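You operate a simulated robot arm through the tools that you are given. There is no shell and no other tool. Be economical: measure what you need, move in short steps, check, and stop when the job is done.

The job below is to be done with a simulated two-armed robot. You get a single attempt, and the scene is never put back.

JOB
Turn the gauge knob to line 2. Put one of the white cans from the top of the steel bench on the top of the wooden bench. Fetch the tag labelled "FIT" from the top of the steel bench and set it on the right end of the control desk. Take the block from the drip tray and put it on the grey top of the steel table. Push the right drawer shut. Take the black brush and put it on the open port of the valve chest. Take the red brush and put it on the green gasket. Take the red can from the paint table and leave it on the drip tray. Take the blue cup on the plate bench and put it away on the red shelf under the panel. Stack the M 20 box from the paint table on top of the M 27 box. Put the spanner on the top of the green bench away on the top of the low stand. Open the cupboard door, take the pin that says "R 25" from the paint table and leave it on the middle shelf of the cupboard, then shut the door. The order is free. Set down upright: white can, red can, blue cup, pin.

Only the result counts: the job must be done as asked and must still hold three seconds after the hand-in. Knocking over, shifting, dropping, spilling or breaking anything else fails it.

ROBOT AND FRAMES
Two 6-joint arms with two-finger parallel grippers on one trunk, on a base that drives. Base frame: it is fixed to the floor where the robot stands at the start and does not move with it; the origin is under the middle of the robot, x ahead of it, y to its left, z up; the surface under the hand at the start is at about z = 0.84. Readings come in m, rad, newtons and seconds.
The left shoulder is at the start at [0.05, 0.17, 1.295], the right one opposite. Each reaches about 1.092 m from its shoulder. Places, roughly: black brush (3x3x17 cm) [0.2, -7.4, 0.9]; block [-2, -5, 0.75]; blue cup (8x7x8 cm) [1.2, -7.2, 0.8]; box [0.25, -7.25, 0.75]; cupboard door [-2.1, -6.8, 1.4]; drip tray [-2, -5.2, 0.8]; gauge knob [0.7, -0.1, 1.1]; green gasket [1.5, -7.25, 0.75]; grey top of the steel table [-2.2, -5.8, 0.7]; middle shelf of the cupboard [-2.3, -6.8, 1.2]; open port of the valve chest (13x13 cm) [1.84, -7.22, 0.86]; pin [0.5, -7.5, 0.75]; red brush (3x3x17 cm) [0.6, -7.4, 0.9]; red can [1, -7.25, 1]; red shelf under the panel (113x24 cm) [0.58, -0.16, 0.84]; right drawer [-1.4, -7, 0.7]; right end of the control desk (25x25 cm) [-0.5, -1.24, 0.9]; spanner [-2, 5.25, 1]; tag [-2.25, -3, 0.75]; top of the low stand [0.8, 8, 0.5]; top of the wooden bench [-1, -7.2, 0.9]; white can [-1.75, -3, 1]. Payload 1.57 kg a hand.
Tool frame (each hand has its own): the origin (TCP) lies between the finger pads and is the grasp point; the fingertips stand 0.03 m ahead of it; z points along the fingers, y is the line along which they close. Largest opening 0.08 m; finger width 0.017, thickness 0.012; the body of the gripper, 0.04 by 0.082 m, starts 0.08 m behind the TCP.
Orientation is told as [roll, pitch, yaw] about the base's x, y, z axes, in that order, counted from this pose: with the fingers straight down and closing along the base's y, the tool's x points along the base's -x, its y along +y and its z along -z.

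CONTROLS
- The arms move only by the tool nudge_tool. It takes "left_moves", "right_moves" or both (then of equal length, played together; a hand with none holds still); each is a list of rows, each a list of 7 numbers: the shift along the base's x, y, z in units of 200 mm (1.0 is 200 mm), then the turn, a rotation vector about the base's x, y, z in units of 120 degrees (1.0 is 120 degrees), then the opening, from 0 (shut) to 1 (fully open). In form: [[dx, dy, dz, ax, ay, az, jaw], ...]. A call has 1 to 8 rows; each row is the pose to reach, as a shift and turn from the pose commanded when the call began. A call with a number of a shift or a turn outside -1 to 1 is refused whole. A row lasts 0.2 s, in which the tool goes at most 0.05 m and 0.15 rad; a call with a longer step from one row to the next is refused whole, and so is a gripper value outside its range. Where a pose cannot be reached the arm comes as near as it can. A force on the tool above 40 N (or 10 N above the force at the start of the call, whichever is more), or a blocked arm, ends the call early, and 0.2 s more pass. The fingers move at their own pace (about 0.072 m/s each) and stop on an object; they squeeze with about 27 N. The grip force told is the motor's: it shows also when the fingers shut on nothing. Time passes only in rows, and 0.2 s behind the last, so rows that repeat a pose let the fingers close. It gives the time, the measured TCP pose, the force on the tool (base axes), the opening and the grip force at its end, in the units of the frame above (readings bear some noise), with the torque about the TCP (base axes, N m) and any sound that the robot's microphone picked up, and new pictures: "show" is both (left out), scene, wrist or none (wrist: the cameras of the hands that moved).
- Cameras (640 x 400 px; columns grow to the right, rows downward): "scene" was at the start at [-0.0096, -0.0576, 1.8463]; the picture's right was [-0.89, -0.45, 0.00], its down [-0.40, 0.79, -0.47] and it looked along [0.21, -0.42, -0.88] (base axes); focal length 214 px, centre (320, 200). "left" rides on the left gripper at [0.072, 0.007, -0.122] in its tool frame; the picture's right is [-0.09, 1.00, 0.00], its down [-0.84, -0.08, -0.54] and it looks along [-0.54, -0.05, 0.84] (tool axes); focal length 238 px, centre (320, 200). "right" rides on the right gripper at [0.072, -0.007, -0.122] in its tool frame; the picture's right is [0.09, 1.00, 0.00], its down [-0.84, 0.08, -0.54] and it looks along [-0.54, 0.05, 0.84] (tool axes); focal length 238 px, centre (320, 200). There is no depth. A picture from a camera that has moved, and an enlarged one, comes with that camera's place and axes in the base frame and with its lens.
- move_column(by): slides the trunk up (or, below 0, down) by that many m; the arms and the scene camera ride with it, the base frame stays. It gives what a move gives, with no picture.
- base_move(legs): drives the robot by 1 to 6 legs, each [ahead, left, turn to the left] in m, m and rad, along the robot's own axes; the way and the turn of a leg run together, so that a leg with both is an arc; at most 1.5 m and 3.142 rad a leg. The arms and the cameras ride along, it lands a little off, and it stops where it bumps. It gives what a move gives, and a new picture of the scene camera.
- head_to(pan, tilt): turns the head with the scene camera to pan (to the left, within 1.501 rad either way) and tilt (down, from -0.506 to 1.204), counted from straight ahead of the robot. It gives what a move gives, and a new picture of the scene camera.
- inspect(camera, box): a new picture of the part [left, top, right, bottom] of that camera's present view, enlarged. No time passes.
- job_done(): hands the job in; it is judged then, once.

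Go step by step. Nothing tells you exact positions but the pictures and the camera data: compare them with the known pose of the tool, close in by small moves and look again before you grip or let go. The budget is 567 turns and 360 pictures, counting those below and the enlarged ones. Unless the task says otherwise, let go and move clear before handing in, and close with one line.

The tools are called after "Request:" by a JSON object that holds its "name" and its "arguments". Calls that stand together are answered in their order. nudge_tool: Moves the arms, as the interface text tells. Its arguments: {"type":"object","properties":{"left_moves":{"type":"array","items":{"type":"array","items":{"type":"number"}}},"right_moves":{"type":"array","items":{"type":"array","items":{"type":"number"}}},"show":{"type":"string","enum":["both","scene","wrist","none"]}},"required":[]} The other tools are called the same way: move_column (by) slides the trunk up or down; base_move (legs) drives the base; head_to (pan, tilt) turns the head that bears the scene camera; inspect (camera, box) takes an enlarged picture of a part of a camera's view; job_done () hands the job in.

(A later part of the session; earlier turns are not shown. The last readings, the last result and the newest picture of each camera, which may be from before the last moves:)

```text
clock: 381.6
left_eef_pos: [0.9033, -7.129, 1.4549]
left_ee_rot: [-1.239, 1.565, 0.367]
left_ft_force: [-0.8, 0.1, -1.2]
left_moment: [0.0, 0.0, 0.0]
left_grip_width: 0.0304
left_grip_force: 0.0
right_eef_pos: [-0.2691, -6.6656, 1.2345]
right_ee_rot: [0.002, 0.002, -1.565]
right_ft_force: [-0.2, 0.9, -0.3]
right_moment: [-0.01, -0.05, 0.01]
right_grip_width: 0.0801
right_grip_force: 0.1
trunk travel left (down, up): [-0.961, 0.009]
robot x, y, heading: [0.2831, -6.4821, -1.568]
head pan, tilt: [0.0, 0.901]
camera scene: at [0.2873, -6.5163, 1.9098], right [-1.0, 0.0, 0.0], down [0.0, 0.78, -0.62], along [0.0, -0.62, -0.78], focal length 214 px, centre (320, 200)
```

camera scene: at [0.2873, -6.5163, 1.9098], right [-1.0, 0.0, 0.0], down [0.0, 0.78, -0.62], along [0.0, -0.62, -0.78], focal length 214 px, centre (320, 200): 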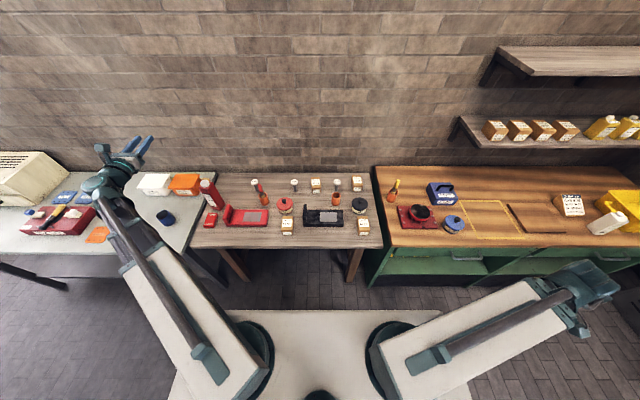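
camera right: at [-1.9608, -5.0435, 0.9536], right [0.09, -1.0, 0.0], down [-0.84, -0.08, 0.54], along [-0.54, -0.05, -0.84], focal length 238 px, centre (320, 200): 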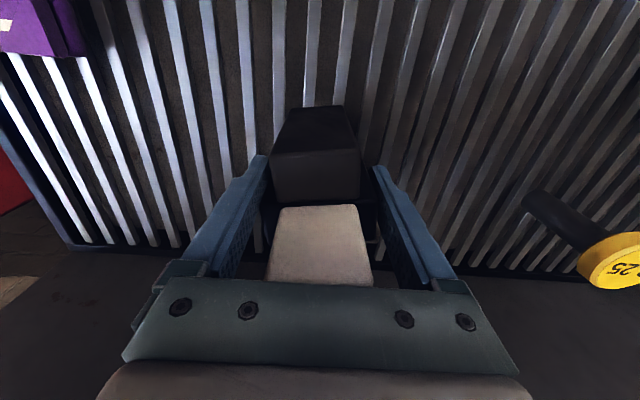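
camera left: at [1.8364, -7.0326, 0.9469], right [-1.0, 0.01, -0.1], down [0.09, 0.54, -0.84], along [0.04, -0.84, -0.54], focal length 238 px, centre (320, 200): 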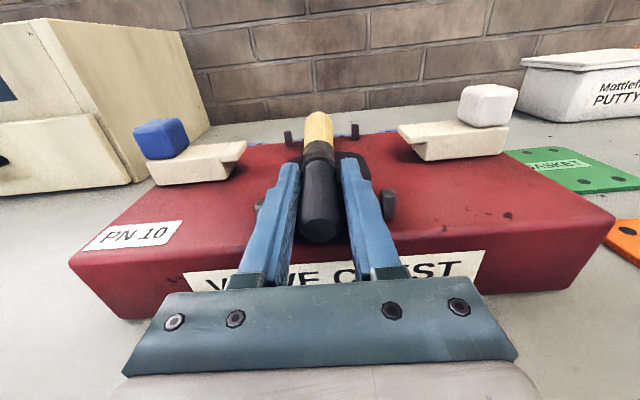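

Request:
{"name": "base_move", "arguments": {"legs": [[0.1, 0, 0]]}}

Request:
{"name": "nudge_tool", "arguments": {"left_moves": [[-0.1, 0, 0, 0.071, 0, 0, 0.7], [-0.2, 0, 0, 0.142, 0, 0, 0.7], [-0.3, 0, 0, 0.213, 0, 0, 0.7], [-0.4, 0, 0, 0.284, 0, 0, 0.7], [-0.5, 0, 0, 0.355, 0, 0, 0.7], [-0.6, 0, 0, 0.426, 0, 0, 0.7], [-0.7, 0, 0, 0.497, 0, 0, 0.7], [-0.8, 0, 0, 0.568, 0, 0, 0.7]], "show": "none"}}

Request:
{"name": "nudge_tool", "arguments": {"left_moves": [[-0.1, -0.15, 0, 0.071, 0, 0, 0.7], [-0.2, -0.3, 0, 0.142, 0, 0, 0.7], [-0.3, -0.45, 0, 0.182, 0, 0, 0.7], [-0.4, -0.6, 0, 0.182, 0, 0, 0.7], [-0.44, -0.73, 0, 0.182, 0, 0, 0.7]], "show": "wrist"}}

```text
clock: 382.8
left_eef_pos: [0.9046, -7.2314, 1.454]
left_ee_rot: [-1.016, 1.565, 0.588]
left_ft_force: [0.1, -0.2, 0.2]
left_moment: [-0.02, 0.0, 0.01]
left_grip_width: 0.0302
left_grip_force: 0.1
right_eef_pos: [-0.2673, -6.7654, 1.2351]
right_ee_rot: [0.001, 0.002, -1.563]
right_ft_force: [-1.1, -0.8, 0.0]
right_moment: [0.07, 0.0, -0.01]
right_grip_width: 0.0801
right_grip_force: 0.1
trunk travel left (down, up): [-0.961, 0.009]
robot x, y, heading: [0.2846, -6.5798, -1.568]
head pan, tilt: [0.0, 0.901]
camera scene: at [0.2883, -6.6177, 1.9098], right [-1.0, 0.0, 0.0], down [0.0, 0.78, -0.62], along [0.0, -0.62, -0.78], focal length 214 px, centre (320, 200)
```

scene: 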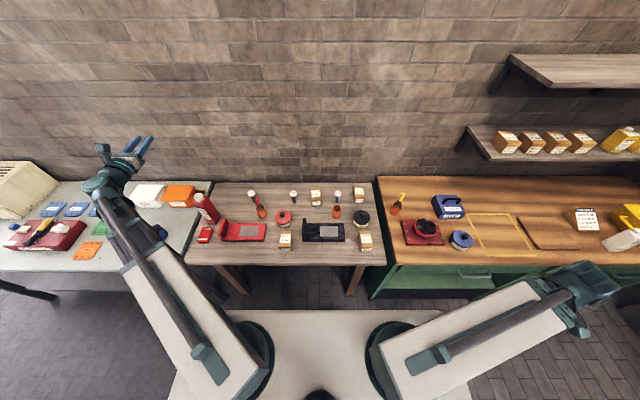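

```text
clock: 384.6
left_eef_pos: [0.741, -7.2332, 1.2515]
left_ee_rot: [-0.037, 0.376, 1.565]
left_ft_force: [-0.7, -0.3, 0.0]
left_moment: [0.02, -0.01, 0.02]
left_grip_width: 0.0558
left_grip_force: 0.0
left hand out of reach, approached as far as the arm can: row 1, 2, 3, 4, 5, 6, 7, 8
right_eef_pos: [-0.2686, -6.7653, 1.2356]
right_ee_rot: [0.001, 0.002, -1.563]
right_ft_force: [0.1, -0.8, 0.8]
right_moment: [0.05, 0.03, 0.02]
right_grip_width: 0.0799
right_grip_force: 0.1
trunk travel left (down, up): [-0.961, 0.009]
robot x, y, heading: [0.2866, -6.5803, -1.569]
head pan, tilt: [0.0, 0.901]
```

```text
clock: 385.8
left_eef_pos: [0.656, -7.3779, 1.2362]
left_ee_rot: [-0.035, -0.005, 1.567]
left_ft_force: [1.0, 0.5, 0.0]
left_moment: [0.02, 0.03, -0.01]
left_grip_width: 0.0561
left_grip_force: 0.1
left hand out of reach, approached as far as the arm can: row 1, 2, 3, 4, 5
right_eef_pos: [-0.2688, -6.7654, 1.2354]
right_ee_rot: [0.001, 0.001, -1.563]
right_ft_force: [-0.3, -0.1, 0.1]
right_moment: [0.02, 0.02, -0.01]
right_grip_width: 0.0802
right_grip_force: 0.0
trunk travel left (down, up): [-0.961, 0.009]
robot x, y, heading: [0.2837, -6.5781, -1.569]
head pan, tilt: [0.0, 0.901]
camera left: at [0.647, -7.4489, 1.3562], right [-0.99, 0.1, -0.03], down [0.06, 0.83, 0.55], along [0.08, 0.54, -0.84], focal length 238 px, centre (320, 200)
```

left: 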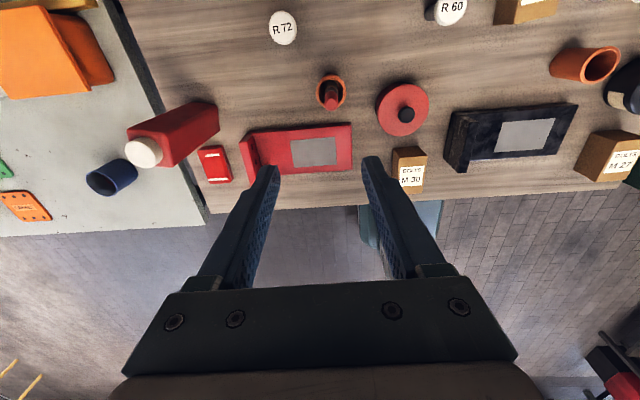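

Request:
{"name": "nudge_tool", "arguments": {"left_moves": [[-0.035, 0, 0, 0, 0.017, 0, 0.7], [-0.035, 0, 0, 0, 0.017, 0, 0.7]], "show": "none"}}

Request:
{"name": "move_column", "arguments": {"by": -0.21}}

Request:
{"name": "inspect", "arguments": {"camera": "left", "box": [120, 0, 520, 250]}}

```text
clock: 386.4
left_eef_pos: [0.6512, -7.3748, 1.2357]
left_ee_rot: [0.0, -0.001, 1.565]
left_ft_force: [0.6, 0.2, 0.6]
left_moment: [0.0, 0.0, -0.01]
left_grip_width: 0.0559
left_grip_force: 0.0
right_eef_pos: [-0.2686, -6.7644, 1.2351]
right_ee_rot: [0.003, 0.001, -1.564]
right_ft_force: [-0.8, -0.2, -0.3]
right_moment: [0.01, 0.0, 0.02]
right_grip_width: 0.0801
right_grip_force: 0.0
trunk travel left (down, up): [-0.961, 0.009]
robot x, y, heading: [0.287, -6.5793, -1.566]
head pan, tilt: [0.0, 0.901]
```

```text
clock: 388.6
left_eef_pos: [0.6499, -7.3761, 1.025]
left_ee_rot: [0.001, 0.0, 1.564]
left_ft_force: [1.3, 0.0, 0.5]
left_moment: [-0.03, 0.02, -0.01]
left_grip_width: 0.0562
left_grip_force: 0.1
right_eef_pos: [-0.2674, -6.7641, 1.0258]
right_ee_rot: [0.001, 0.002, -1.563]
right_ft_force: [-0.3, 0.8, 0.8]
right_moment: [-0.01, 0.02, -0.01]
right_grip_width: 0.0798
right_grip_force: 0.0
trunk travel left (down, up): [-0.751, 0.219]
robot x, y, heading: [0.288, -6.5787, -1.565]
head pan, tilt: [0.0, 0.901]
```

```text
1.60 times, centred on (320, 125) of left
camera zoom: at [0.6452, -7.4472, 1.1471], right [-1.0, 0.1, 0.0], down [0.08, 0.84, 0.54], along [0.05, 0.54, -0.84], focal length 381 px, centre (320, 320)
```

zoom: 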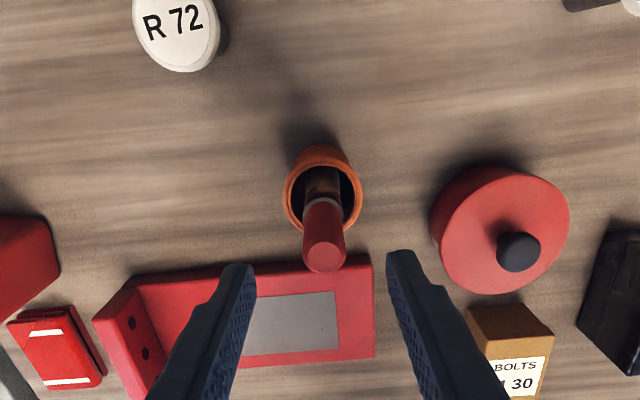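

Request:
{"name": "nudge_tool", "arguments": {"left_moves": [[0, 0.03, 0, 0, 0, 0, 0.7], [0, 0.03, 0, 0, 0, 0, 0.7]], "show": "none"}}

Request:
{"name": "move_column", "arguments": {"by": -0.083}}

Request:
{"name": "nudge_tool", "arguments": {"left_moves": [[0, 0, 0, 0, 0, 0, 0.3], [0, 0, 0, 0, 0, 0, 0], [0, 0, 0, 0, 0, 0, 0], [0, 0, 0, 0, 0, 0, 0]], "show": "wrist"}}

```text
clock: 389.2
left_eef_pos: [0.6488, -7.37, 1.0259]
left_ee_rot: [0.002, -0.001, 1.564]
left_ft_force: [0.3, 0.5, -0.1]
left_moment: [0.04, 0.0, 0.0]
left_grip_width: 0.0562
left_grip_force: 0.0
right_eef_pos: [-0.269, -6.7653, 1.0257]
right_ee_rot: [0.001, 0.002, -1.564]
right_ft_force: [-0.2, -0.4, 0.2]
right_moment: [0.0, 0.04, 0.0]
right_grip_width: 0.0804
right_grip_force: 0.1
trunk travel left (down, up): [-0.751, 0.219]
robot x, y, heading: [0.2857, -6.5799, -1.565]
head pan, tilt: [0.0, 0.901]
```

```text
clock: 390.4
left_eef_pos: [0.6482, -7.3705, 0.9428]
left_ee_rot: [0.002, -0.003, 1.565]
left_ft_force: [-0.1, -0.1, 0.9]
left_moment: [-0.05, 0.04, -0.04]
left_grip_width: 0.0561
left_grip_force: 0.1
right_eef_pos: [-0.2676, -6.7637, 0.9428]
right_ee_rot: [0.001, 0.002, -1.563]
right_ft_force: [-0.3, 0.6, 0.8]
right_moment: [0.01, 0.0, 0.02]
right_grip_width: 0.0804
right_grip_force: 0.0
trunk travel left (down, up): [-0.668, 0.302]
robot x, y, heading: [0.29, -6.5781, -1.566]
head pan, tilt: [0.0, 0.901]
```

```text
clock: 391.4
left_eef_pos: [0.6492, -7.3699, 0.9427]
left_ee_rot: [0.002, -0.002, 1.567]
left_ft_force: [-0.8, -0.2, -0.5]
left_moment: [-0.05, -0.17, -0.01]
left_grip_width: 0.0211
left_grip_force: 27.1
right_eef_pos: [-0.2682, -6.765, 0.9426]
right_ee_rot: [0.003, 0.002, -1.565]
right_ft_force: [0.7, 1.2, 0.3]
right_moment: [0.0, -0.01, 0.01]
right_grip_width: 0.0802
right_grip_force: 0.0
trunk travel left (down, up): [-0.668, 0.302]
robot x, y, heading: [0.2878, -6.5803, -1.564]
head pan, tilt: [0.0, 0.901]
camera left: at [0.6449, -7.4415, 1.0641], right [-1.0, 0.1, 0.0], down [0.08, 0.84, 0.54], along [0.05, 0.54, -0.84], focal length 238 px, centre (320, 200)
```

left: 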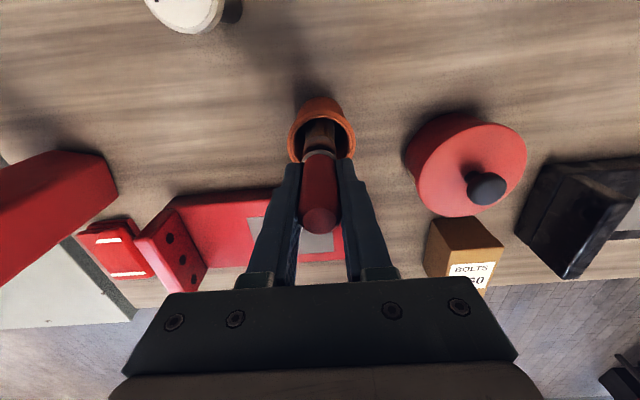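

Request:
{"name": "move_column", "arguments": {"by": 0.28}}

Request:
{"name": "nudge_tool", "arguments": {"left_moves": [[0.04, 0.1, 0, -0.071, 0, 0, 0], [0.08, 0.2, 0, -0.142, 0, 0, 0], [0.12, 0.3, 0, -0.213, 0, 0, 0], [0.16, 0.4, 0, -0.284, 0, 0, 0], [0.2, 0.5, 0, -0.355, 0, 0, 0], [0.24, 0.6, 0, -0.426, 0, 0, 0], [0.28, 0.65, 0, -0.497, 0, 0, 0], [0.32, 0.7, 0, -0.568, 0, 0, 0]], "show": "none"}}

Request:
{"name": "base_move", "arguments": {"legs": [[-0.05, 0, 0], [0, 0.85, 0]]}}

Request:
{"name": "nudge_tool", "arguments": {"left_moves": [[0, 0, 0, -0.057, 0, 0, 0], [0, 0, 0, -0.057, 0, 0, 0]], "show": "wrist"}}

```text
clock: 394.2
left_eef_pos: [0.649, -7.3704, 1.2227]
left_ee_rot: [0.001, -0.001, 1.566]
left_ft_force: [0.9, -0.5, -0.8]
left_moment: [-0.01, 0.01, 0.03]
left_grip_width: 0.0208
left_grip_force: 27.1
right_eef_pos: [-0.2667, -6.7646, 1.2217]
right_ee_rot: [0.001, 0.002, -1.563]
right_ft_force: [-0.3, 0.8, 0.3]
right_moment: [0.03, -0.01, 0.0]
right_grip_width: 0.0799
right_grip_force: 0.1
trunk travel left (down, up): [-0.948, 0.022]
robot x, y, heading: [0.2867, -6.5804, -1.567]
head pan, tilt: [0.0, 0.901]
```

```text
clock: 396.1
left_eef_pos: [0.7141, -7.2311, 1.3603]
left_ee_rot: [-0.013, 1.189, 1.558]
left_ft_force: [1.0, 0.7, -1.4]
left_moment: [0.02, 0.01, -0.06]
left_grip_width: 0.0207
left_grip_force: 26.8
left hand out of reach, approached as far as the arm can: row 2, 3, 4, 5, 6, 7, 8
right_eef_pos: [-0.2679, -6.7645, 1.2219]
right_ee_rot: [0.002, 0.001, -1.565]
right_ft_force: [0.6, 0.1, 0.2]
right_moment: [-0.03, 0.01, -0.01]
right_grip_width: 0.0801
right_grip_force: 0.1
trunk travel left (down, up): [-0.948, 0.022]
robot x, y, heading: [0.2878, -6.5788, -1.567]
head pan, tilt: [0.0, 0.901]
```

```text
clock: 401.2
left_eef_pos: [1.5887, -7.1781, 1.3597]
left_ee_rot: [-0.009, 1.185, 1.557]
left_ft_force: [0.0, 0.5, -0.5]
left_moment: [0.0, 0.01, -0.01]
left_grip_width: 0.0209
left_grip_force: 26.8
right_eef_pos: [0.6058, -6.7111, 1.2226]
right_ee_rot: [0.0, 0.002, -1.564]
right_ft_force: [0.4, -0.4, -0.4]
right_moment: [0.01, -0.01, 0.01]
right_grip_width: 0.08
right_grip_force: 0.2
trunk travel left (down, up): [-0.948, 0.022]
robot x, y, heading: [1.1609, -6.5258, -1.569]
head pan, tilt: [0.0, 0.901]
camera scene: at [1.1632, -6.5625, 1.8968], right [-1.0, 0.0, 0.0], down [0.0, 0.78, -0.62], along [0.0, -0.62, -0.78], focal length 214 px, centre (320, 200)
```

scene: 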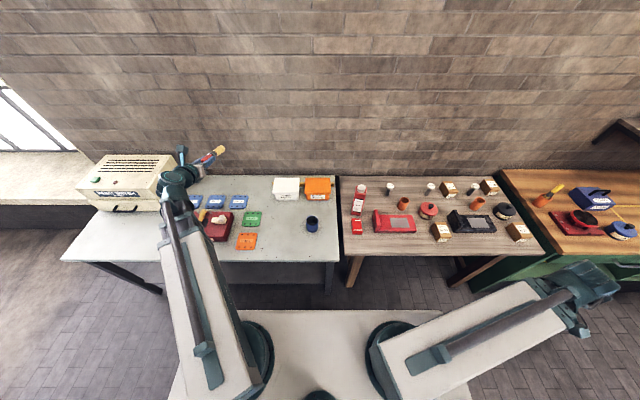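

```text
clock: 401.8
left_eef_pos: [1.5886, -7.1771, 1.3845]
left_ee_rot: [-0.017, 1.303, 1.549]
left_ft_force: [0.2, 0.6, -1.3]
left_moment: [0.05, 0.01, -0.02]
left_grip_width: 0.0211
left_grip_force: 27.4
left hand out of reach, approached as far as the arm can: row 1, 2
right_eef_pos: [0.6059, -6.7118, 1.2231]
right_ee_rot: [0.003, 0.001, -1.566]
right_ft_force: [-0.4, 0.6, -0.3]
right_moment: [0.0, 0.0, 0.03]
right_grip_width: 0.0801
right_grip_force: 0.0
trunk travel left (down, up): [-0.948, 0.022]
robot x, y, heading: [1.161, -6.5283, -1.57]
head pan, tilt: [0.0, 0.901]
camera left: at [1.5839, -7.0787, 1.4856], right [-1.0, 0.03, -0.09], down [0.08, 0.74, -0.66], along [0.05, -0.67, -0.74], focal length 238 px, centre (320, 200)
```

left: 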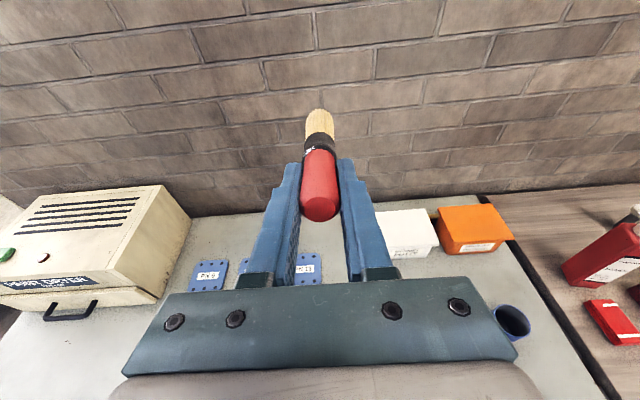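

Request:
{"name": "nudge_tool", "arguments": {"left_moves": [[-0.02, -0.15, 0, 0, 0, 0, 0], [-0.02, -0.3, 0, 0, 0, 0, 0], [-0.02, -0.3, 0, 0, 0, 0, 0]], "show": "none"}}

Request:
{"name": "move_column", "arguments": {"by": -0.4}}

Request:
{"name": "inspect", "arguments": {"camera": "left", "box": [0, 0, 640, 400]}}

Request:
{"name": "inspect", "arguments": {"camera": "scene", "box": [130, 60, 322, 180]}}

```text
clock: 402.6
left_eef_pos: [1.5824, -7.2369, 1.3849]
left_ee_rot: [-0.018, 1.305, 1.549]
left_ft_force: [0.0, -0.5, -1.3]
left_moment: [0.03, -0.01, 0.0]
left_grip_width: 0.021
left_grip_force: 27.3
right_eef_pos: [0.6054, -6.7122, 1.2221]
right_ee_rot: [0.003, 0.002, -1.566]
right_ft_force: [0.6, 0.4, 0.2]
right_moment: [0.0, -0.01, -0.01]
right_grip_width: 0.0798
right_grip_force: 0.1
trunk travel left (down, up): [-0.948, 0.022]
robot x, y, heading: [1.1605, -6.5266, -1.568]
head pan, tilt: [0.0, 0.901]
```

```text
clock: 406.4
left_eef_pos: [1.5825, -7.2362, 0.9845]
left_ee_rot: [-0.016, 1.305, 1.551]
left_ft_force: [-0.9, 0.0, -0.3]
left_moment: [0.04, 0.0, 0.03]
left_grip_width: 0.0211
left_grip_force: 27.3
right_eef_pos: [0.6078, -6.7101, 0.8225]
right_ee_rot: [0.002, 0.002, -1.565]
right_ft_force: [-0.5, 0.1, -0.8]
right_moment: [0.01, 0.01, 0.0]
right_grip_width: 0.0801
right_grip_force: 0.1
trunk travel left (down, up): [-0.548, 0.422]
robot x, y, heading: [1.1596, -6.5277, -1.569]
head pan, tilt: [0.0, 0.901]
```

```text
1.00 times, centred on (320, 200) of left (not enlarged: the box is as wide or as high as the picture)
camera zoom: at [1.5791, -7.1377, 1.0858], right [-1.0, 0.03, -0.09], down [0.08, 0.74, -0.66], along [0.05, -0.67, -0.74], focal length 238 px, centre (320, 200)
```

zoom: 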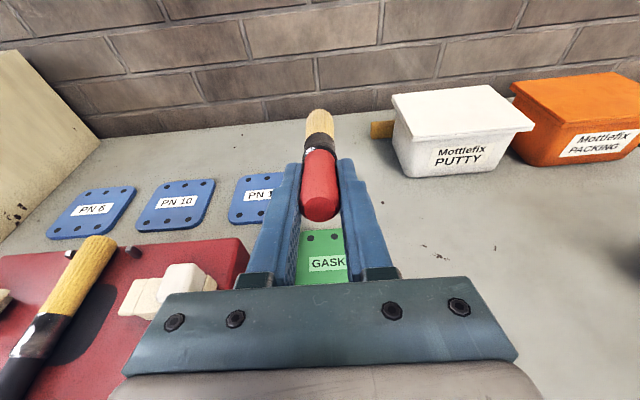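

```text
3.33 times, centred on (226, 120) of scene
camera zoom: at [1.1625, -6.5624, 1.4968], right [-1.0, 0.0, 0.0], down [0.0, 0.78, -0.62], along [0.0, -0.62, -0.78], focal length 715 px, centre (633, 467)
```

zoom: 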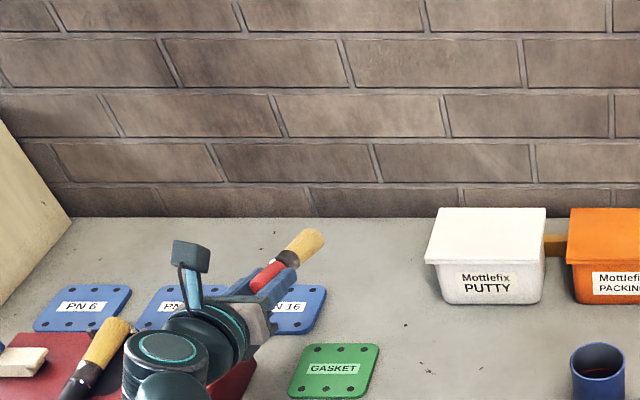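

Request:
{"name": "move_column", "arguments": {"by": -0.12}}

Request:
{"name": "inspect", "arguments": {"camera": "left", "box": [120, 80, 520, 330]}}

Request:
{"name": "inspect", "arguments": {"camera": "scene", "box": [130, 30, 322, 150]}}

```text
clock: 407.9
left_eef_pos: [1.5838, -7.2366, 0.8659]
left_ee_rot: [-0.018, 1.306, 1.552]
left_ft_force: [0.1, -0.4, -1.0]
left_moment: [0.0, -0.01, -0.03]
left_grip_width: 0.0212
left_grip_force: 27.0
right_eef_pos: [0.606, -6.711, 0.7021]
right_ee_rot: [0.001, 0.003, -1.567]
right_ft_force: [-0.6, -0.4, 0.8]
right_moment: [0.02, -0.02, -0.01]
right_grip_width: 0.0799
right_grip_force: 0.0
trunk travel left (down, up): [-0.428, 0.542]
robot x, y, heading: [1.1625, -6.5248, -1.57]
head pan, tilt: [0.0, 0.901]
```

```text
1.60 times, centred on (320, 205) of left
camera zoom: at [1.5791, -7.1377, 0.9658], right [-1.0, 0.03, -0.09], down [0.08, 0.74, -0.66], along [0.05, -0.67, -0.74], focal length 381 px, centre (320, 192)
```

zoom: 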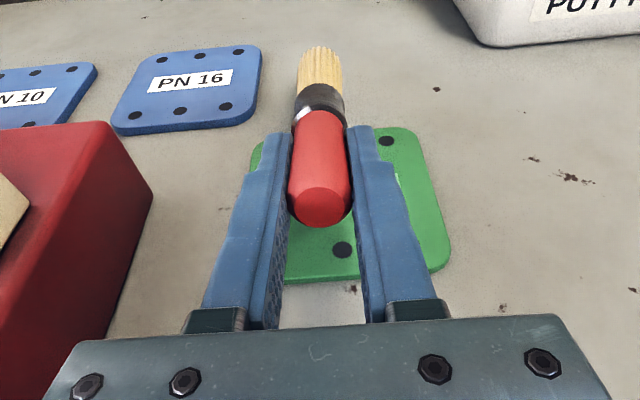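

```text
3.33 times, centred on (226, 90) of scene
camera zoom: at [1.1625, -6.5624, 1.3769], right [-1.0, 0.0, 0.0], down [0.0, 0.78, -0.62], along [0.0, -0.62, -0.78], focal length 715 px, centre (633, 567)
```

zoom: 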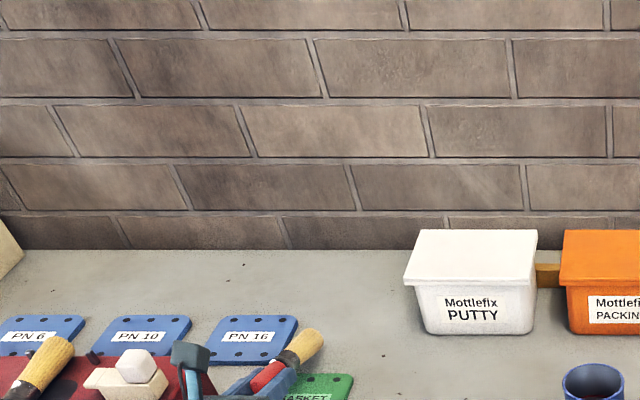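

Request:
{"name": "nudge_tool", "arguments": {"left_moves": [[-0.045, -0.055, 0, 0, 0, 0, 0], [-0.045, -0.055, 0, 0, 0, 0, 0]], "show": "none"}}

Request:
{"name": "move_column", "arguments": {"by": -0.02}}

Request:
{"name": "move_column", "arguments": {"by": -0.006}}

Request:
{"name": "inspect", "arguments": {"camera": "left", "box": [120, 80, 520, 330]}}

```text
clock: 408.5
left_eef_pos: [1.5744, -7.2487, 0.864]
left_ee_rot: [-0.018, 1.307, 1.552]
left_ft_force: [0.8, 0.5, -0.1]
left_moment: [0.07, 0.02, -0.01]
left_grip_width: 0.0211
left_grip_force: 26.8
right_eef_pos: [0.6064, -6.7115, 0.7018]
right_ee_rot: [0.002, 0.002, -1.567]
right_ft_force: [-0.4, 0.0, -0.7]
right_moment: [-0.03, 0.03, -0.01]
right_grip_width: 0.0799
right_grip_force: 0.1
trunk travel left (down, up): [-0.428, 0.542]
robot x, y, heading: [1.1647, -6.5254, -1.566]
head pan, tilt: [0.0, 0.901]
```

```text
clock: 409.2
left_eef_pos: [1.5746, -7.2467, 0.8453]
left_ee_rot: [-0.019, 1.305, 1.551]
left_ft_force: [0.4, 1.1, 4.3]
left_moment: [-0.5, -0.01, 0.08]
left_grip_width: 0.0212
left_grip_force: 26.7
right_eef_pos: [0.6067, -6.711, 0.6827]
right_ee_rot: [0.002, 0.002, -1.565]
right_ft_force: [-0.3, 0.1, 0.5]
right_moment: [0.0, 0.02, 0.03]
right_grip_width: 0.0798
right_grip_force: 0.1
trunk travel left (down, up): [-0.408, 0.562]
robot x, y, heading: [1.1633, -6.5256, -1.565]
head pan, tilt: [0.0, 0.901]
```

```text
clock: 409.8
left_eef_pos: [1.5743, -7.2481, 0.8391]
left_ee_rot: [-0.02, 1.306, 1.551]
left_ft_force: [0.3, 1.6, 4.3]
left_moment: [-0.59, -0.03, 0.14]
left_grip_width: 0.0213
left_grip_force: 27.4
right_eef_pos: [0.6059, -6.71, 0.6761]
right_ee_rot: [0.002, 0.001, -1.566]
right_ft_force: [0.0, 1.1, 0.1]
right_moment: [-0.03, -0.02, 0.0]
right_grip_width: 0.0797
right_grip_force: 0.1
trunk travel left (down, up): [-0.402, 0.568]
robot x, y, heading: [1.1595, -6.527, -1.567]
head pan, tilt: [0.0, 0.901]
```

```text
1.60 times, centred on (320, 205) of left
camera zoom: at [1.5703, -7.148, 0.9401], right [-1.0, 0.03, -0.09], down [0.08, 0.74, -0.67], along [0.05, -0.67, -0.74], focal length 381 px, centre (320, 192)
```

zoom: 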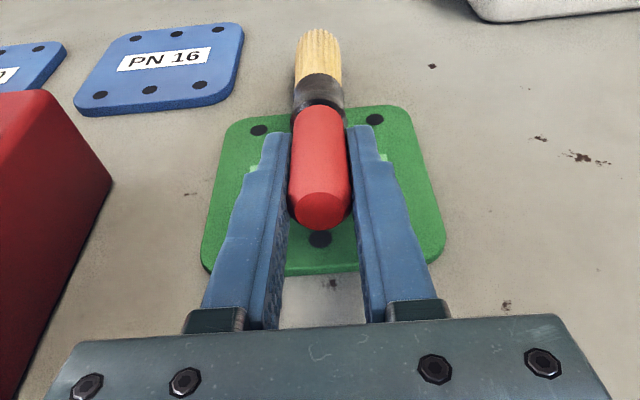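

Request:
{"name": "nudge_tool", "arguments": {"left_moves": [[0, 0, 0, 0, 0, 0, 0.35], [0, 0, 0, 0, 0, 0, 0.5], [0, 0, 0, 0, 0, 0, 0.6], [0, 0, 0, 0, 0, 0, 0.6]], "show": "wrist"}}

Request:
{"name": "move_column", "arguments": {"by": 0.1}}

Request:
{"name": "inspect", "arguments": {"camera": "left", "box": [120, 80, 520, 330]}}

```text
clock: 410.8
left_eef_pos: [1.5752, -7.2478, 0.8392]
left_ee_rot: [-0.016, 1.305, 1.55]
left_ft_force: [-0.1, 0.4, -0.1]
left_moment: [0.02, 0.02, 0.02]
left_grip_width: 0.0481
left_grip_force: 0.0
right_eef_pos: [0.6059, -6.7102, 0.6761]
right_ee_rot: [0.001, 0.002, -1.567]
right_ft_force: [-0.2, 0.7, -0.2]
right_moment: [0.03, -0.02, 0.01]
right_grip_width: 0.0801
right_grip_force: 0.1
trunk travel left (down, up): [-0.402, 0.568]
robot x, y, heading: [1.1611, -6.5265, -1.566]
head pan, tilt: [0.0, 0.901]
camera left: at [1.5703, -7.1485, 0.9398], right [-1.0, 0.03, -0.09], down [0.08, 0.74, -0.67], along [0.05, -0.67, -0.74], focal length 238 px, centre (320, 200)
```

left: 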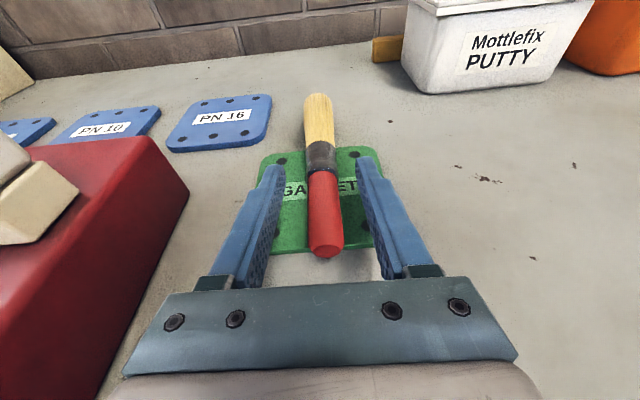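

```text
clock: 412.1
left_eef_pos: [1.5752, -7.2482, 0.9368]
left_ee_rot: [-0.017, 1.307, 1.551]
left_ft_force: [0.8, -0.2, -0.1]
left_moment: [-0.03, -0.05, 0.0]
left_grip_width: 0.0479
left_grip_force: 0.0
right_eef_pos: [0.6069, -6.7124, 0.7763]
right_ee_rot: [0.001, 0.002, -1.565]
right_ft_force: [-0.9, -1.0, -0.5]
right_moment: [0.02, -0.02, -0.02]
right_grip_width: 0.0801
right_grip_force: 0.0
trunk travel left (down, up): [-0.502, 0.468]
robot x, y, heading: [1.1603, -6.5241, -1.569]
head pan, tilt: [0.0, 0.901]
```

```text
1.60 times, centred on (320, 205) of left
camera zoom: at [1.5703, -7.1485, 1.0398], right [-1.0, 0.03, -0.09], down [0.08, 0.74, -0.67], along [0.05, -0.67, -0.74], focal length 381 px, centre (320, 192)
```

zoom: 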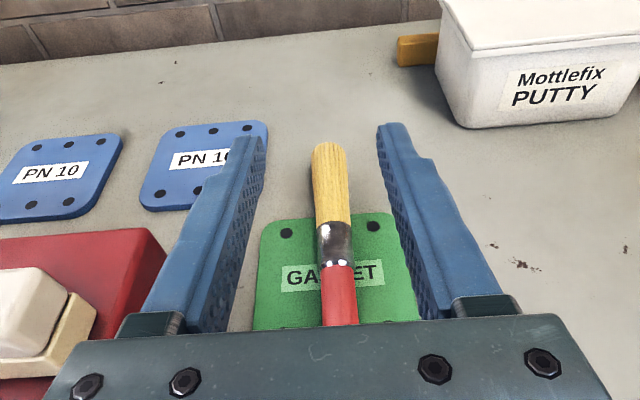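

Red brush lies on the green gasket. Next the M 20 box with the right hand: I raise, pull the left hand back, and shift to the right.

Request:
{"name": "move_column", "arguments": {"by": 0.38}}

Request:
{"name": "nudge_tool", "arguments": {"left_moves": [[-0.05, 0.2, 0, 0, 0, 0, 0.6], [-0.1, 0.4, 0, 0, 0, 0, 0.6], [-0.15, 0.6, 0, 0, 0, 0, 0.6], [-0.2, 0.8, 0, 0, 0, 0, 0.6], [-0.2, 1, 0, 0, 0, 0, 0.6]], "show": "none"}}

Request:
{"name": "base_move", "arguments": {"legs": [[0, -0.98, 0], [0.15, 0, 0]]}}

```text
clock: 415.8
left_eef_pos: [1.5754, -7.2474, 1.3191]
left_ee_rot: [-0.019, 1.304, 1.549]
left_ft_force: [-0.5, -1.2, -0.2]
left_moment: [0.0, 0.0, -0.03]
left_grip_width: 0.0481
left_grip_force: 0.1
right_eef_pos: [0.606, -6.7103, 1.1562]
right_ee_rot: [0.0, 0.002, -1.566]
right_ft_force: [0.4, 0.5, -0.3]
right_moment: [-0.01, 0.01, 0.0]
right_grip_width: 0.0801
right_grip_force: 0.1
trunk travel left (down, up): [-0.882, 0.088]
robot x, y, heading: [1.1602, -6.5282, -1.572]
head pan, tilt: [0.0, 0.901]
```

```text
clock: 416.9
left_eef_pos: [1.5879, -7.1045, 1.3183]
left_ee_rot: [-0.017, 1.303, 1.55]
left_ft_force: [0.2, -0.4, -0.6]
left_moment: [-0.02, 0.02, -0.03]
left_grip_width: 0.048
left_grip_force: 0.1
left hand out of reach, approached as far as the arm can: row 3, 4, 5
right_eef_pos: [0.6068, -6.7111, 1.1569]
right_ee_rot: [0.002, 0.001, -1.566]
right_ft_force: [-0.1, 0.2, -0.1]
right_moment: [0.03, -0.01, -0.01]
right_grip_width: 0.08
right_grip_force: 0.0
trunk travel left (down, up): [-0.882, 0.088]
robot x, y, heading: [1.1601, -6.5275, -1.57]
head pan, tilt: [0.0, 0.901]
```

```text
clock: 423.1
left_eef_pos: [0.6115, -7.2605, 1.3179]
left_ee_rot: [-0.014, 1.303, 1.569]
left_ft_force: [0.5, -0.1, -0.9]
left_moment: [-0.04, -0.02, 0.0]
left_grip_width: 0.048
left_grip_force: 0.0
right_eef_pos: [-0.377, -6.8839, 1.1566]
right_ee_rot: [0.001, 0.002, -1.549]
right_ft_force: [0.9, 0.3, 0.3]
right_moment: [0.02, 0.0, -0.02]
right_grip_width: 0.0799
right_grip_force: 0.0
trunk travel left (down, up): [-0.882, 0.088]
robot x, y, heading: [0.1737, -6.6866, -1.553]
head pan, tilt: [0.0, 0.901]
camera scene: at [0.1775, -6.7256, 1.8308], right [-1.0, -0.02, 0.0], down [-0.01, 0.78, -0.62], along [0.01, -0.62, -0.78], focal length 214 px, centre (320, 200)
```

scene: 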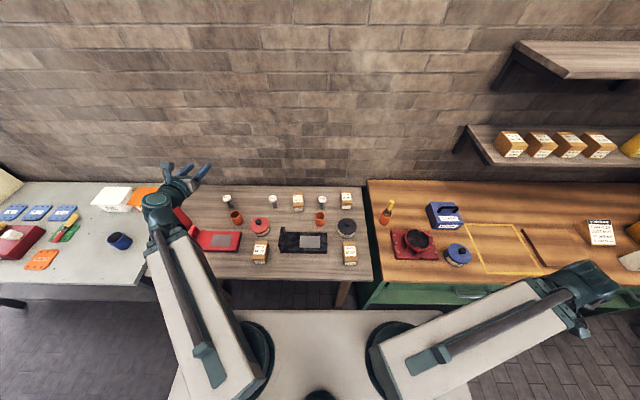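

Request:
{"name": "nudge_tool", "arguments": {"right_moves": [[0.08, -0.2, 0, 0, 0, 0, 1], [0.16, -0.4, 0, 0, 0, 0, 1], [0.26, -0.6, 0, 0, 0, 0, 1], [0.38, -0.8, 0, 0, 0, 0, 1], [0.5, -1, 0, 0, 0, 0, 1]], "show": "none"}}

Request:
{"name": "nudge_tool", "arguments": {"right_moves": [[0.14, -0.17, 0, 0, 0, 0, 1], [0.28, -0.34, 0, 0, 0, 0, 1], [0.42, -0.5, 0, 0, 0, 0, 1], [0.57, -0.67, 0, 0, 0, 0, 1], [0.71, -0.84, 0, 0, 0, 0, 1], [0.85, -1, 0, 0, 0, 0, 1]], "show": "none"}}

Request:
{"name": "nudge_tool", "arguments": {"right_moves": [[0.14, -0.2, 0, 0, 0, 0, 1], [0.28, -0.4, 0, 0, 0, 0, 1], [0.42, -0.6, 0, 0, 0, 0, 1], [0.56, -0.8, 0, 0, 0, 0, 1], [0.7, -1, 0, 0, 0, 0, 1]], "show": "wrist"}}

```text
clock: 424.2
left_eef_pos: [0.6106, -7.2604, 1.3177]
left_ee_rot: [-0.016, 1.301, 1.568]
left_ft_force: [0.1, -0.8, -0.8]
left_moment: [0.02, 0.0, -0.01]
left_grip_width: 0.0481
left_grip_force: 0.0
right_eef_pos: [-0.2759, -7.0818, 1.1563]
right_ee_rot: [0.001, 0.003, -1.549]
right_ft_force: [0.0, 0.1, 0.6]
right_moment: [0.0, -0.01, -0.03]
right_grip_width: 0.0802
right_grip_force: 0.1
trunk travel left (down, up): [-0.882, 0.088]
robot x, y, heading: [0.1786, -6.6875, -1.55]
head pan, tilt: [0.0, 0.901]
```

```text
clock: 425.6
left_eef_pos: [0.6112, -7.2603, 1.317]
left_ee_rot: [-0.016, 1.303, 1.567]
left_ft_force: [0.4, 0.2, -0.1]
left_moment: [0.0, 0.04, -0.02]
left_grip_width: 0.0479
left_grip_force: 0.0
right_eef_pos: [-0.1074, -7.2819, 1.1558]
right_ee_rot: [0.001, 0.0, -1.551]
right_ft_force: [0.6, 0.8, 0.1]
right_moment: [0.0, -0.01, -0.01]
right_grip_width: 0.08
right_grip_force: 0.0
trunk travel left (down, up): [-0.882, 0.088]
robot x, y, heading: [0.1758, -6.6891, -1.554]
head pan, tilt: [0.0, 0.901]
```

```text
clock: 426.9
left_eef_pos: [0.6109, -7.2606, 1.3172]
left_ee_rot: [-0.014, 1.3, 1.567]
left_ft_force: [-0.4, 0.0, -0.4]
left_moment: [0.0, -0.04, 0.02]
left_grip_width: 0.0479
left_grip_force: 0.0
right_eef_pos: [0.0336, -7.4837, 1.1547]
right_ee_rot: [0.002, 0.0, -1.55]
right_ft_force: [-0.2, 0.4, -0.3]
right_moment: [0.01, 0.01, -0.04]
right_grip_width: 0.0795
right_grip_force: 0.0
trunk travel left (down, up): [-0.882, 0.088]
robot x, y, heading: [0.1744, -6.6884, -1.548]
head pan, tilt: [0.0, 0.901]
camera right: at [0.025, -7.4113, 1.2766], right [0.99, 0.11, 0.0], down [0.09, -0.84, 0.54], along [0.06, -0.54, -0.84], focal length 238 px, centre (320, 200)
```

right: 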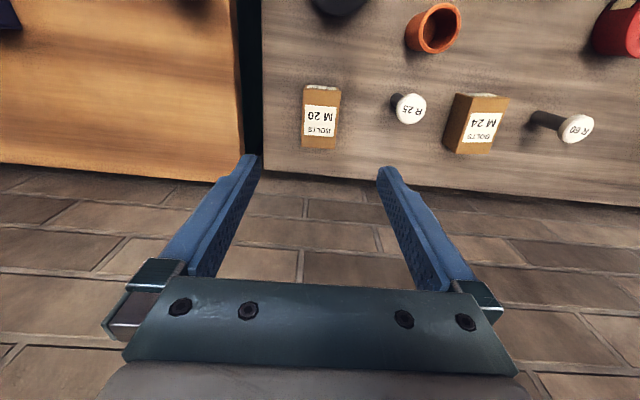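

Request:
{"name": "nudge_tool", "arguments": {"right_moves": [[0.02, -0.17, 0, 0, 0, -0.01, 1], [0.02, -0.17, 0, 0, 0, -0.01, 1]], "show": "none"}}

Request:
{"name": "move_column", "arguments": {"by": -0.15}}

Request:
{"name": "inspect", "arguments": {"camera": "right", "box": [120, 0, 520, 250]}}

```text
clock: 427.4
left_eef_pos: [0.6103, -7.2588, 1.3199]
left_ee_rot: [-0.018, 1.304, 1.566]
left_ft_force: [-0.5, -0.9, -0.3]
left_moment: [0.02, -0.02, 0.0]
left_grip_width: 0.0482
left_grip_force: 0.0
right_eef_pos: [0.038, -7.5156, 1.1565]
right_ee_rot: [0.002, -0.001, -1.571]
right_ft_force: [1.0, 0.4, 0.1]
right_moment: [0.0, 0.0, 0.0]
right_grip_width: 0.0801
right_grip_force: 0.1
trunk travel left (down, up): [-0.882, 0.088]
robot x, y, heading: [0.1766, -6.687, -1.548]
head pan, tilt: [0.0, 0.901]
```

```text
clock: 429.2
left_eef_pos: [0.6098, -7.2587, 1.1688]
left_ee_rot: [-0.018, 1.303, 1.566]
left_ft_force: [-0.1, -0.3, 0.4]
left_moment: [0.03, -0.03, 0.0]
left_grip_width: 0.0476
left_grip_force: 0.0
right_eef_pos: [0.0372, -7.5172, 1.0072]
right_ee_rot: [0.002, 0.001, -1.573]
right_ft_force: [0.3, -0.1, -1.4]
right_moment: [0.0, 0.0, -0.02]
right_grip_width: 0.0801
right_grip_force: 0.1
trunk travel left (down, up): [-0.732, 0.238]
robot x, y, heading: [0.1756, -6.6886, -1.551]
head pan, tilt: [0.0, 0.901]
```

```text
1.60 times, centred on (320, 125) of right
camera zoom: at [0.03, -7.4443, 1.1272], right [1.0, 0.09, 0.0], down [0.08, -0.84, 0.54], along [0.05, -0.54, -0.84], focal length 381 px, centre (320, 320)
```

zoom: 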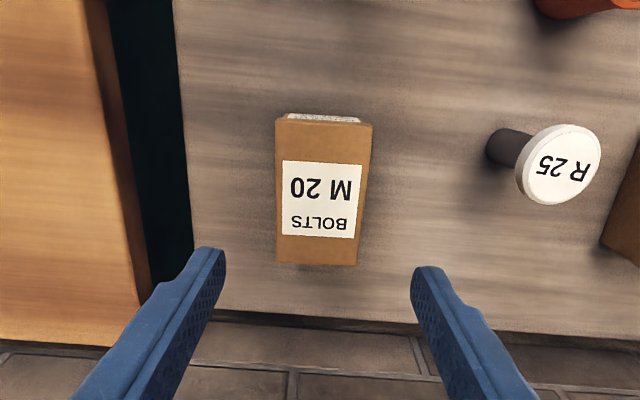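

Request:
{"name": "move_column", "arguments": {"by": -0.145}}

Request:
{"name": "nudge_tool", "arguments": {"right_moves": [[0, 0, 0, 0, 0, 0, 0.6], [0, 0, 0, 0, 0, 0, 0.3], [0, 0, 0, 0, 0, 0, 0], [0, 0, 0, 0, 0, 0, 0]], "show": "wrist"}}

```text
clock: 430.9
left_eef_pos: [0.61, -7.2601, 1.0241]
left_ee_rot: [-0.017, 1.302, 1.567]
left_ft_force: [1.0, 0.1, -0.2]
left_moment: [-0.01, -0.01, 0.04]
left_grip_width: 0.0481
left_grip_force: 0.0
right_eef_pos: [0.0372, -7.5157, 0.8602]
right_ee_rot: [0.001, 0.002, -1.569]
right_ft_force: [-0.3, 0.3, 1.3]
right_moment: [-0.01, 0.0, -0.02]
right_grip_width: 0.0802
right_grip_force: 0.1
trunk travel left (down, up): [-0.587, 0.383]
robot x, y, heading: [0.1766, -6.6894, -1.551]
head pan, tilt: [0.0, 0.901]
```

```text
clock: 431.9
left_eef_pos: [0.6108, -7.2595, 1.0245]
left_ee_rot: [-0.016, 1.305, 1.566]
left_ft_force: [-0.3, 0.0, 0.1]
left_moment: [0.03, 0.02, 0.01]
left_grip_width: 0.0481
left_grip_force: 0.1
right_eef_pos: [0.0357, -7.5174, 0.8607]
right_ee_rot: [0.002, 0.002, -1.571]
right_ft_force: [0.8, -0.7, 0.7]
right_moment: [-0.01, 0.06, 0.06]
right_grip_width: 0.0599
right_grip_force: 26.8
trunk travel left (down, up): [-0.587, 0.383]
robot x, y, heading: [0.1754, -6.6883, -1.554]
head pan, tilt: [0.0, 0.901]
camera right: at [0.0302, -7.4444, 0.9821], right [1.0, 0.09, 0.0], down [0.08, -0.84, 0.54], along [0.05, -0.54, -0.84], focal length 238 px, centre (320, 200)
```

right: 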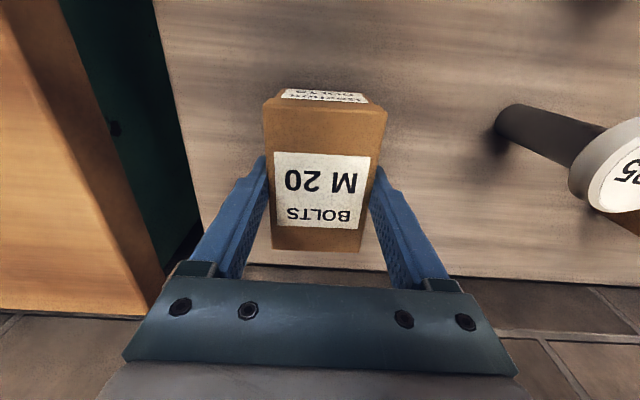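

Request:
{"name": "move_column", "arguments": {"by": 0.2}}

Request:
{"name": "nudge_tool", "arguments": {"right_moves": [[0, 0.2, 0, 0, 0, 0, 0], [0, 0.4, 0, 0, 0, 0, 0], [0, 0.6, 0, 0, 0, 0, 0], [0, 0.8, 0, 0, 0, 0, 0], [0, 1, 0, 0, 0, 0, 0]], "show": "none"}}

Request:
{"name": "nudge_tool", "arguments": {"right_moves": [[0, 0.2, 0, 0, 0, 0, 0], [0, 0.4, 0, 0, 0, 0, 0], [0, 0.4, 0, 0, 0, 0, 0]], "show": "both"}}

Request:
{"name": "inspect", "arguments": {"camera": "scene", "box": [280, 150, 424, 240]}}

```text
clock: 434.1
left_eef_pos: [0.6108, -7.2601, 1.2225]
left_ee_rot: [-0.016, 1.304, 1.567]
left_ft_force: [0.1, 0.6, 0.7]
left_moment: [-0.03, 0.01, -0.03]
left_grip_width: 0.048
left_grip_force: 0.1
right_eef_pos: [0.0364, -7.5171, 1.0613]
right_ee_rot: [0.002, 0.002, -1.572]
right_ft_force: [0.5, 0.6, -2.8]
right_moment: [0.03, 0.01, 0.0]
right_grip_width: 0.0602
right_grip_force: 26.4
trunk travel left (down, up): [-0.787, 0.183]
robot x, y, heading: [0.1752, -6.6898, -1.554]
head pan, tilt: [0.0, 0.901]
```

```text
clock: 435.3
left_eef_pos: [0.6108, -7.2585, 1.2231]
left_ee_rot: [-0.016, 1.303, 1.568]
left_ft_force: [0.4, -0.5, 0.2]
left_moment: [-0.03, -0.03, 0.02]
left_grip_width: 0.0484
left_grip_force: 0.0
right_eef_pos: [0.0355, -7.3164, 1.0619]
right_ee_rot: [0.002, 0.0, -1.57]
right_ft_force: [-0.5, -0.6, -3.6]
right_moment: [0.0, -0.01, -0.02]
right_grip_width: 0.0599
right_grip_force: 26.7
trunk travel left (down, up): [-0.787, 0.183]
robot x, y, heading: [0.1755, -6.6869, -1.551]
head pan, tilt: [0.0, 0.901]
```

```text
clock: 436.1
left_eef_pos: [0.6109, -7.2585, 1.2224]
left_ee_rot: [-0.017, 1.303, 1.566]
left_ft_force: [-0.3, 0.9, -0.4]
left_moment: [-0.02, 0.03, -0.02]
left_grip_width: 0.0479
left_grip_force: 0.0
right_eef_pos: [0.038, -7.2391, 1.0609]
right_ee_rot: [0.002, 0.002, -1.57]
right_ft_force: [-1.0, -0.6, -3.8]
right_moment: [0.0, -0.01, 0.01]
right_grip_width: 0.06
right_grip_force: 27.0
trunk travel left (down, up): [-0.787, 0.183]
robot x, y, heading: [0.1749, -6.688, -1.555]
head pan, tilt: [0.0, 0.901]
camera scene: at [0.1774, -6.7241, 1.7358], right [-1.0, -0.02, 0.0], down [-0.01, 0.78, -0.62], along [0.01, -0.62, -0.78], focal length 214 px, centre (320, 200)
camera right: at [0.0303, -7.1659, 1.1819], right [1.0, 0.09, 0.0], down [0.08, -0.84, 0.54], along [0.05, -0.54, -0.84], focal length 238 px, centre (320, 200)
```

scene: 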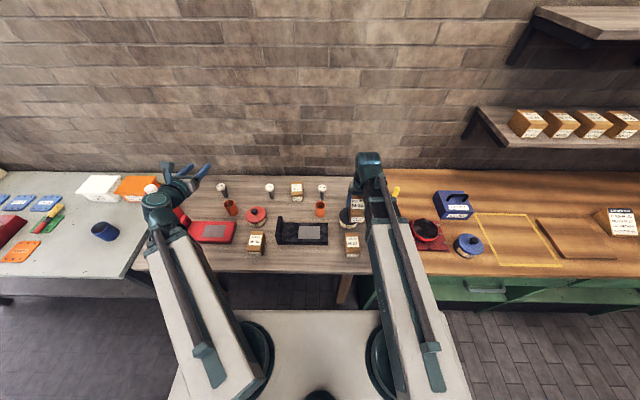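
right: 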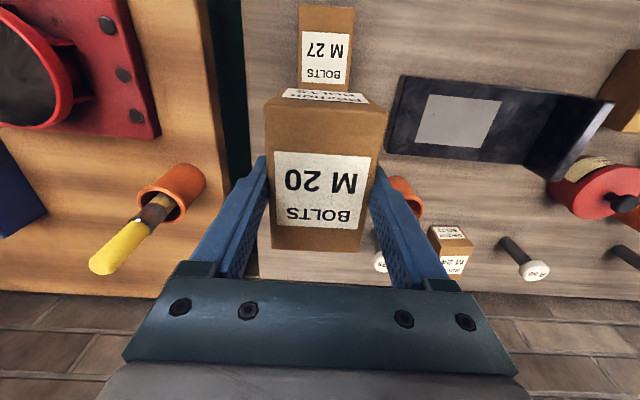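

```text
4.44 times, centred on (352, 195) of scene
camera zoom: at [0.1774, -6.7241, 1.7358], right [-1.0, -0.02, 0.0], down [-0.01, 0.78, -0.62], along [0.01, -0.62, -0.78], focal length 953 px, centre (178, 222)
```

zoom: 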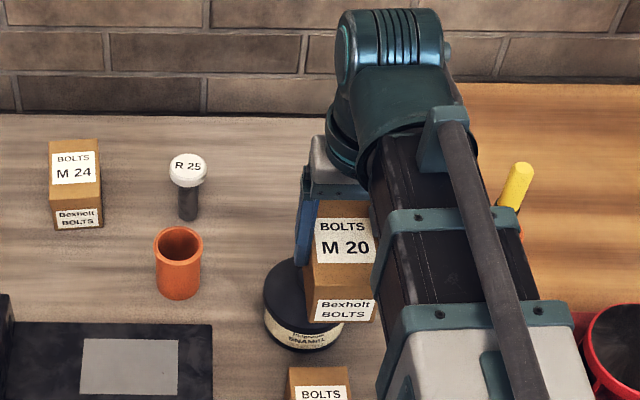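

Request:
{"name": "nudge_tool", "arguments": {"right_moves": [[-0.005, 0.15, 0, 0, 0, 0, 0], [-0.005, 0.31, 0, 0, 0, 0, 0], [-0.005, 0.31, 0, 0, 0, 0, 0]], "show": "none"}}

Request:
{"name": "move_column", "arguments": {"by": -0.09}}

Request:
{"name": "inspect", "arguments": {"camera": "right", "box": [120, 0, 520, 250]}}

Request:
{"name": "inspect", "arguments": {"camera": "scene", "box": [300, 160, 428, 240]}}

```text
clock: 436.9
left_eef_pos: [0.6112, -7.2606, 1.2232]
left_ee_rot: [-0.016, 1.304, 1.568]
left_ft_force: [-0.9, 0.8, -0.5]
left_moment: [-0.01, -0.02, -0.03]
left_grip_width: 0.048
left_grip_force: 0.0
right_eef_pos: [0.0362, -7.177, 1.0606]
right_ee_rot: [0.001, 0.002, -1.571]
right_ft_force: [-0.9, 0.6, -3.6]
right_moment: [0.01, -0.01, -0.01]
right_grip_width: 0.0599
right_grip_force: 27.3
trunk travel left (down, up): [-0.787, 0.183]
robot x, y, heading: [0.1751, -6.6895, -1.548]
head pan, tilt: [0.0, 0.901]
```

```text
clock: 438.1
left_eef_pos: [0.6111, -7.2593, 1.1331]
left_ee_rot: [-0.016, 1.303, 1.567]
left_ft_force: [0.2, -0.5, 0.0]
left_moment: [0.03, -0.01, -0.02]
left_grip_width: 0.0481
left_grip_force: 0.0
right_eef_pos: [0.0361, -7.1764, 0.9705]
right_ee_rot: [0.002, 0.0, -1.572]
right_ft_force: [-0.6, -0.6, -3.4]
right_moment: [-0.04, 0.02, 0.0]
right_grip_width: 0.0596
right_grip_force: 26.5
trunk travel left (down, up): [-0.697, 0.273]
robot x, y, heading: [0.1793, -6.6896, -1.553]
head pan, tilt: [0.0, 0.901]
```

```text
1.60 times, centred on (320, 125) of right
camera zoom: at [0.0291, -7.1044, 1.0921], right [1.0, 0.09, 0.0], down [0.08, -0.84, 0.54], along [0.05, -0.54, -0.84], focal length 381 px, centre (320, 320)
```

zoom: 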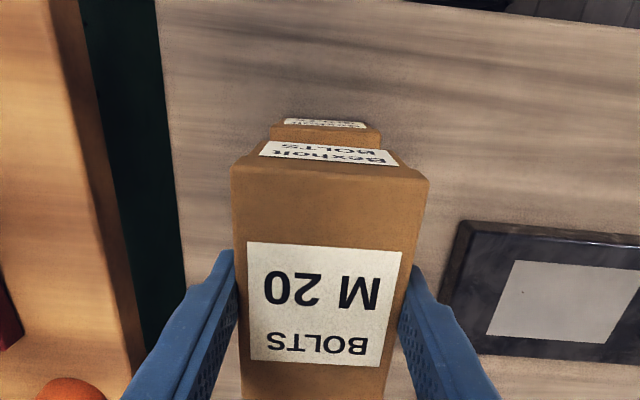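

```text
5.00 times, centred on (364, 200) of scene
camera zoom: at [0.1774, -6.7236, 1.6458], right [-1.0, -0.02, 0.0], down [-0.01, 0.78, -0.62], along [0.01, -0.62, -0.78], focal length 1072 px, centre (100, 200)
```

zoom: 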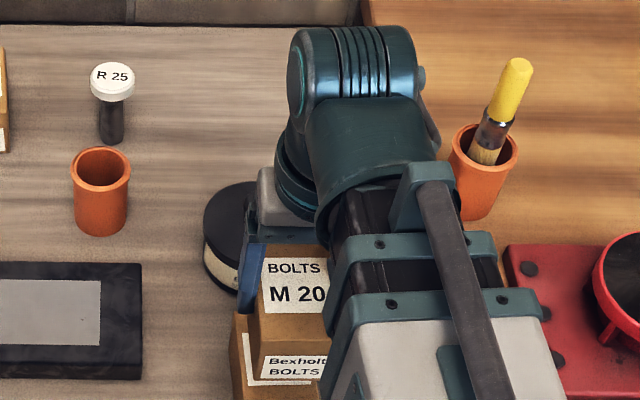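

Request:
{"name": "move_column", "arguments": {"by": -0.03}}

Request:
{"name": "move_column", "arguments": {"by": -0.008}}

```text
clock: 438.9
left_eef_pos: [0.6107, -7.2594, 1.1037]
left_ee_rot: [-0.017, 1.304, 1.566]
left_ft_force: [-0.3, -0.2, -0.7]
left_moment: [0.01, 0.01, -0.01]
left_grip_width: 0.0479
left_grip_force: 0.1
right_eef_pos: [0.0362, -7.1774, 0.9406]
right_ee_rot: [0.001, 0.002, -1.571]
right_ft_force: [-0.6, 0.1, -2.8]
right_moment: [-0.03, 0.02, -0.01]
right_grip_width: 0.0598
right_grip_force: 27.2
trunk travel left (down, up): [-0.667, 0.303]
robot x, y, heading: [0.1756, -6.685, -1.555]
head pan, tilt: [0.0, 0.901]
```

```text
clock: 439.4
left_eef_pos: [0.6101, -7.2594, 1.0946]
left_ee_rot: [-0.016, 1.306, 1.566]
left_ft_force: [0.0, -0.5, -0.5]
left_moment: [0.0, 0.02, 0.02]
left_grip_width: 0.0483
left_grip_force: 0.0
right_eef_pos: [0.0366, -7.1772, 0.9328]
right_ee_rot: [0.003, 0.001, -1.57]
right_ft_force: [-0.6, 0.1, -3.2]
right_moment: [0.0, 0.0, 0.07]
right_grip_width: 0.0595
right_grip_force: 26.6
trunk travel left (down, up): [-0.659, 0.311]
robot x, y, heading: [0.1749, -6.6864, -1.554]
head pan, tilt: [0.0, 0.901]
```

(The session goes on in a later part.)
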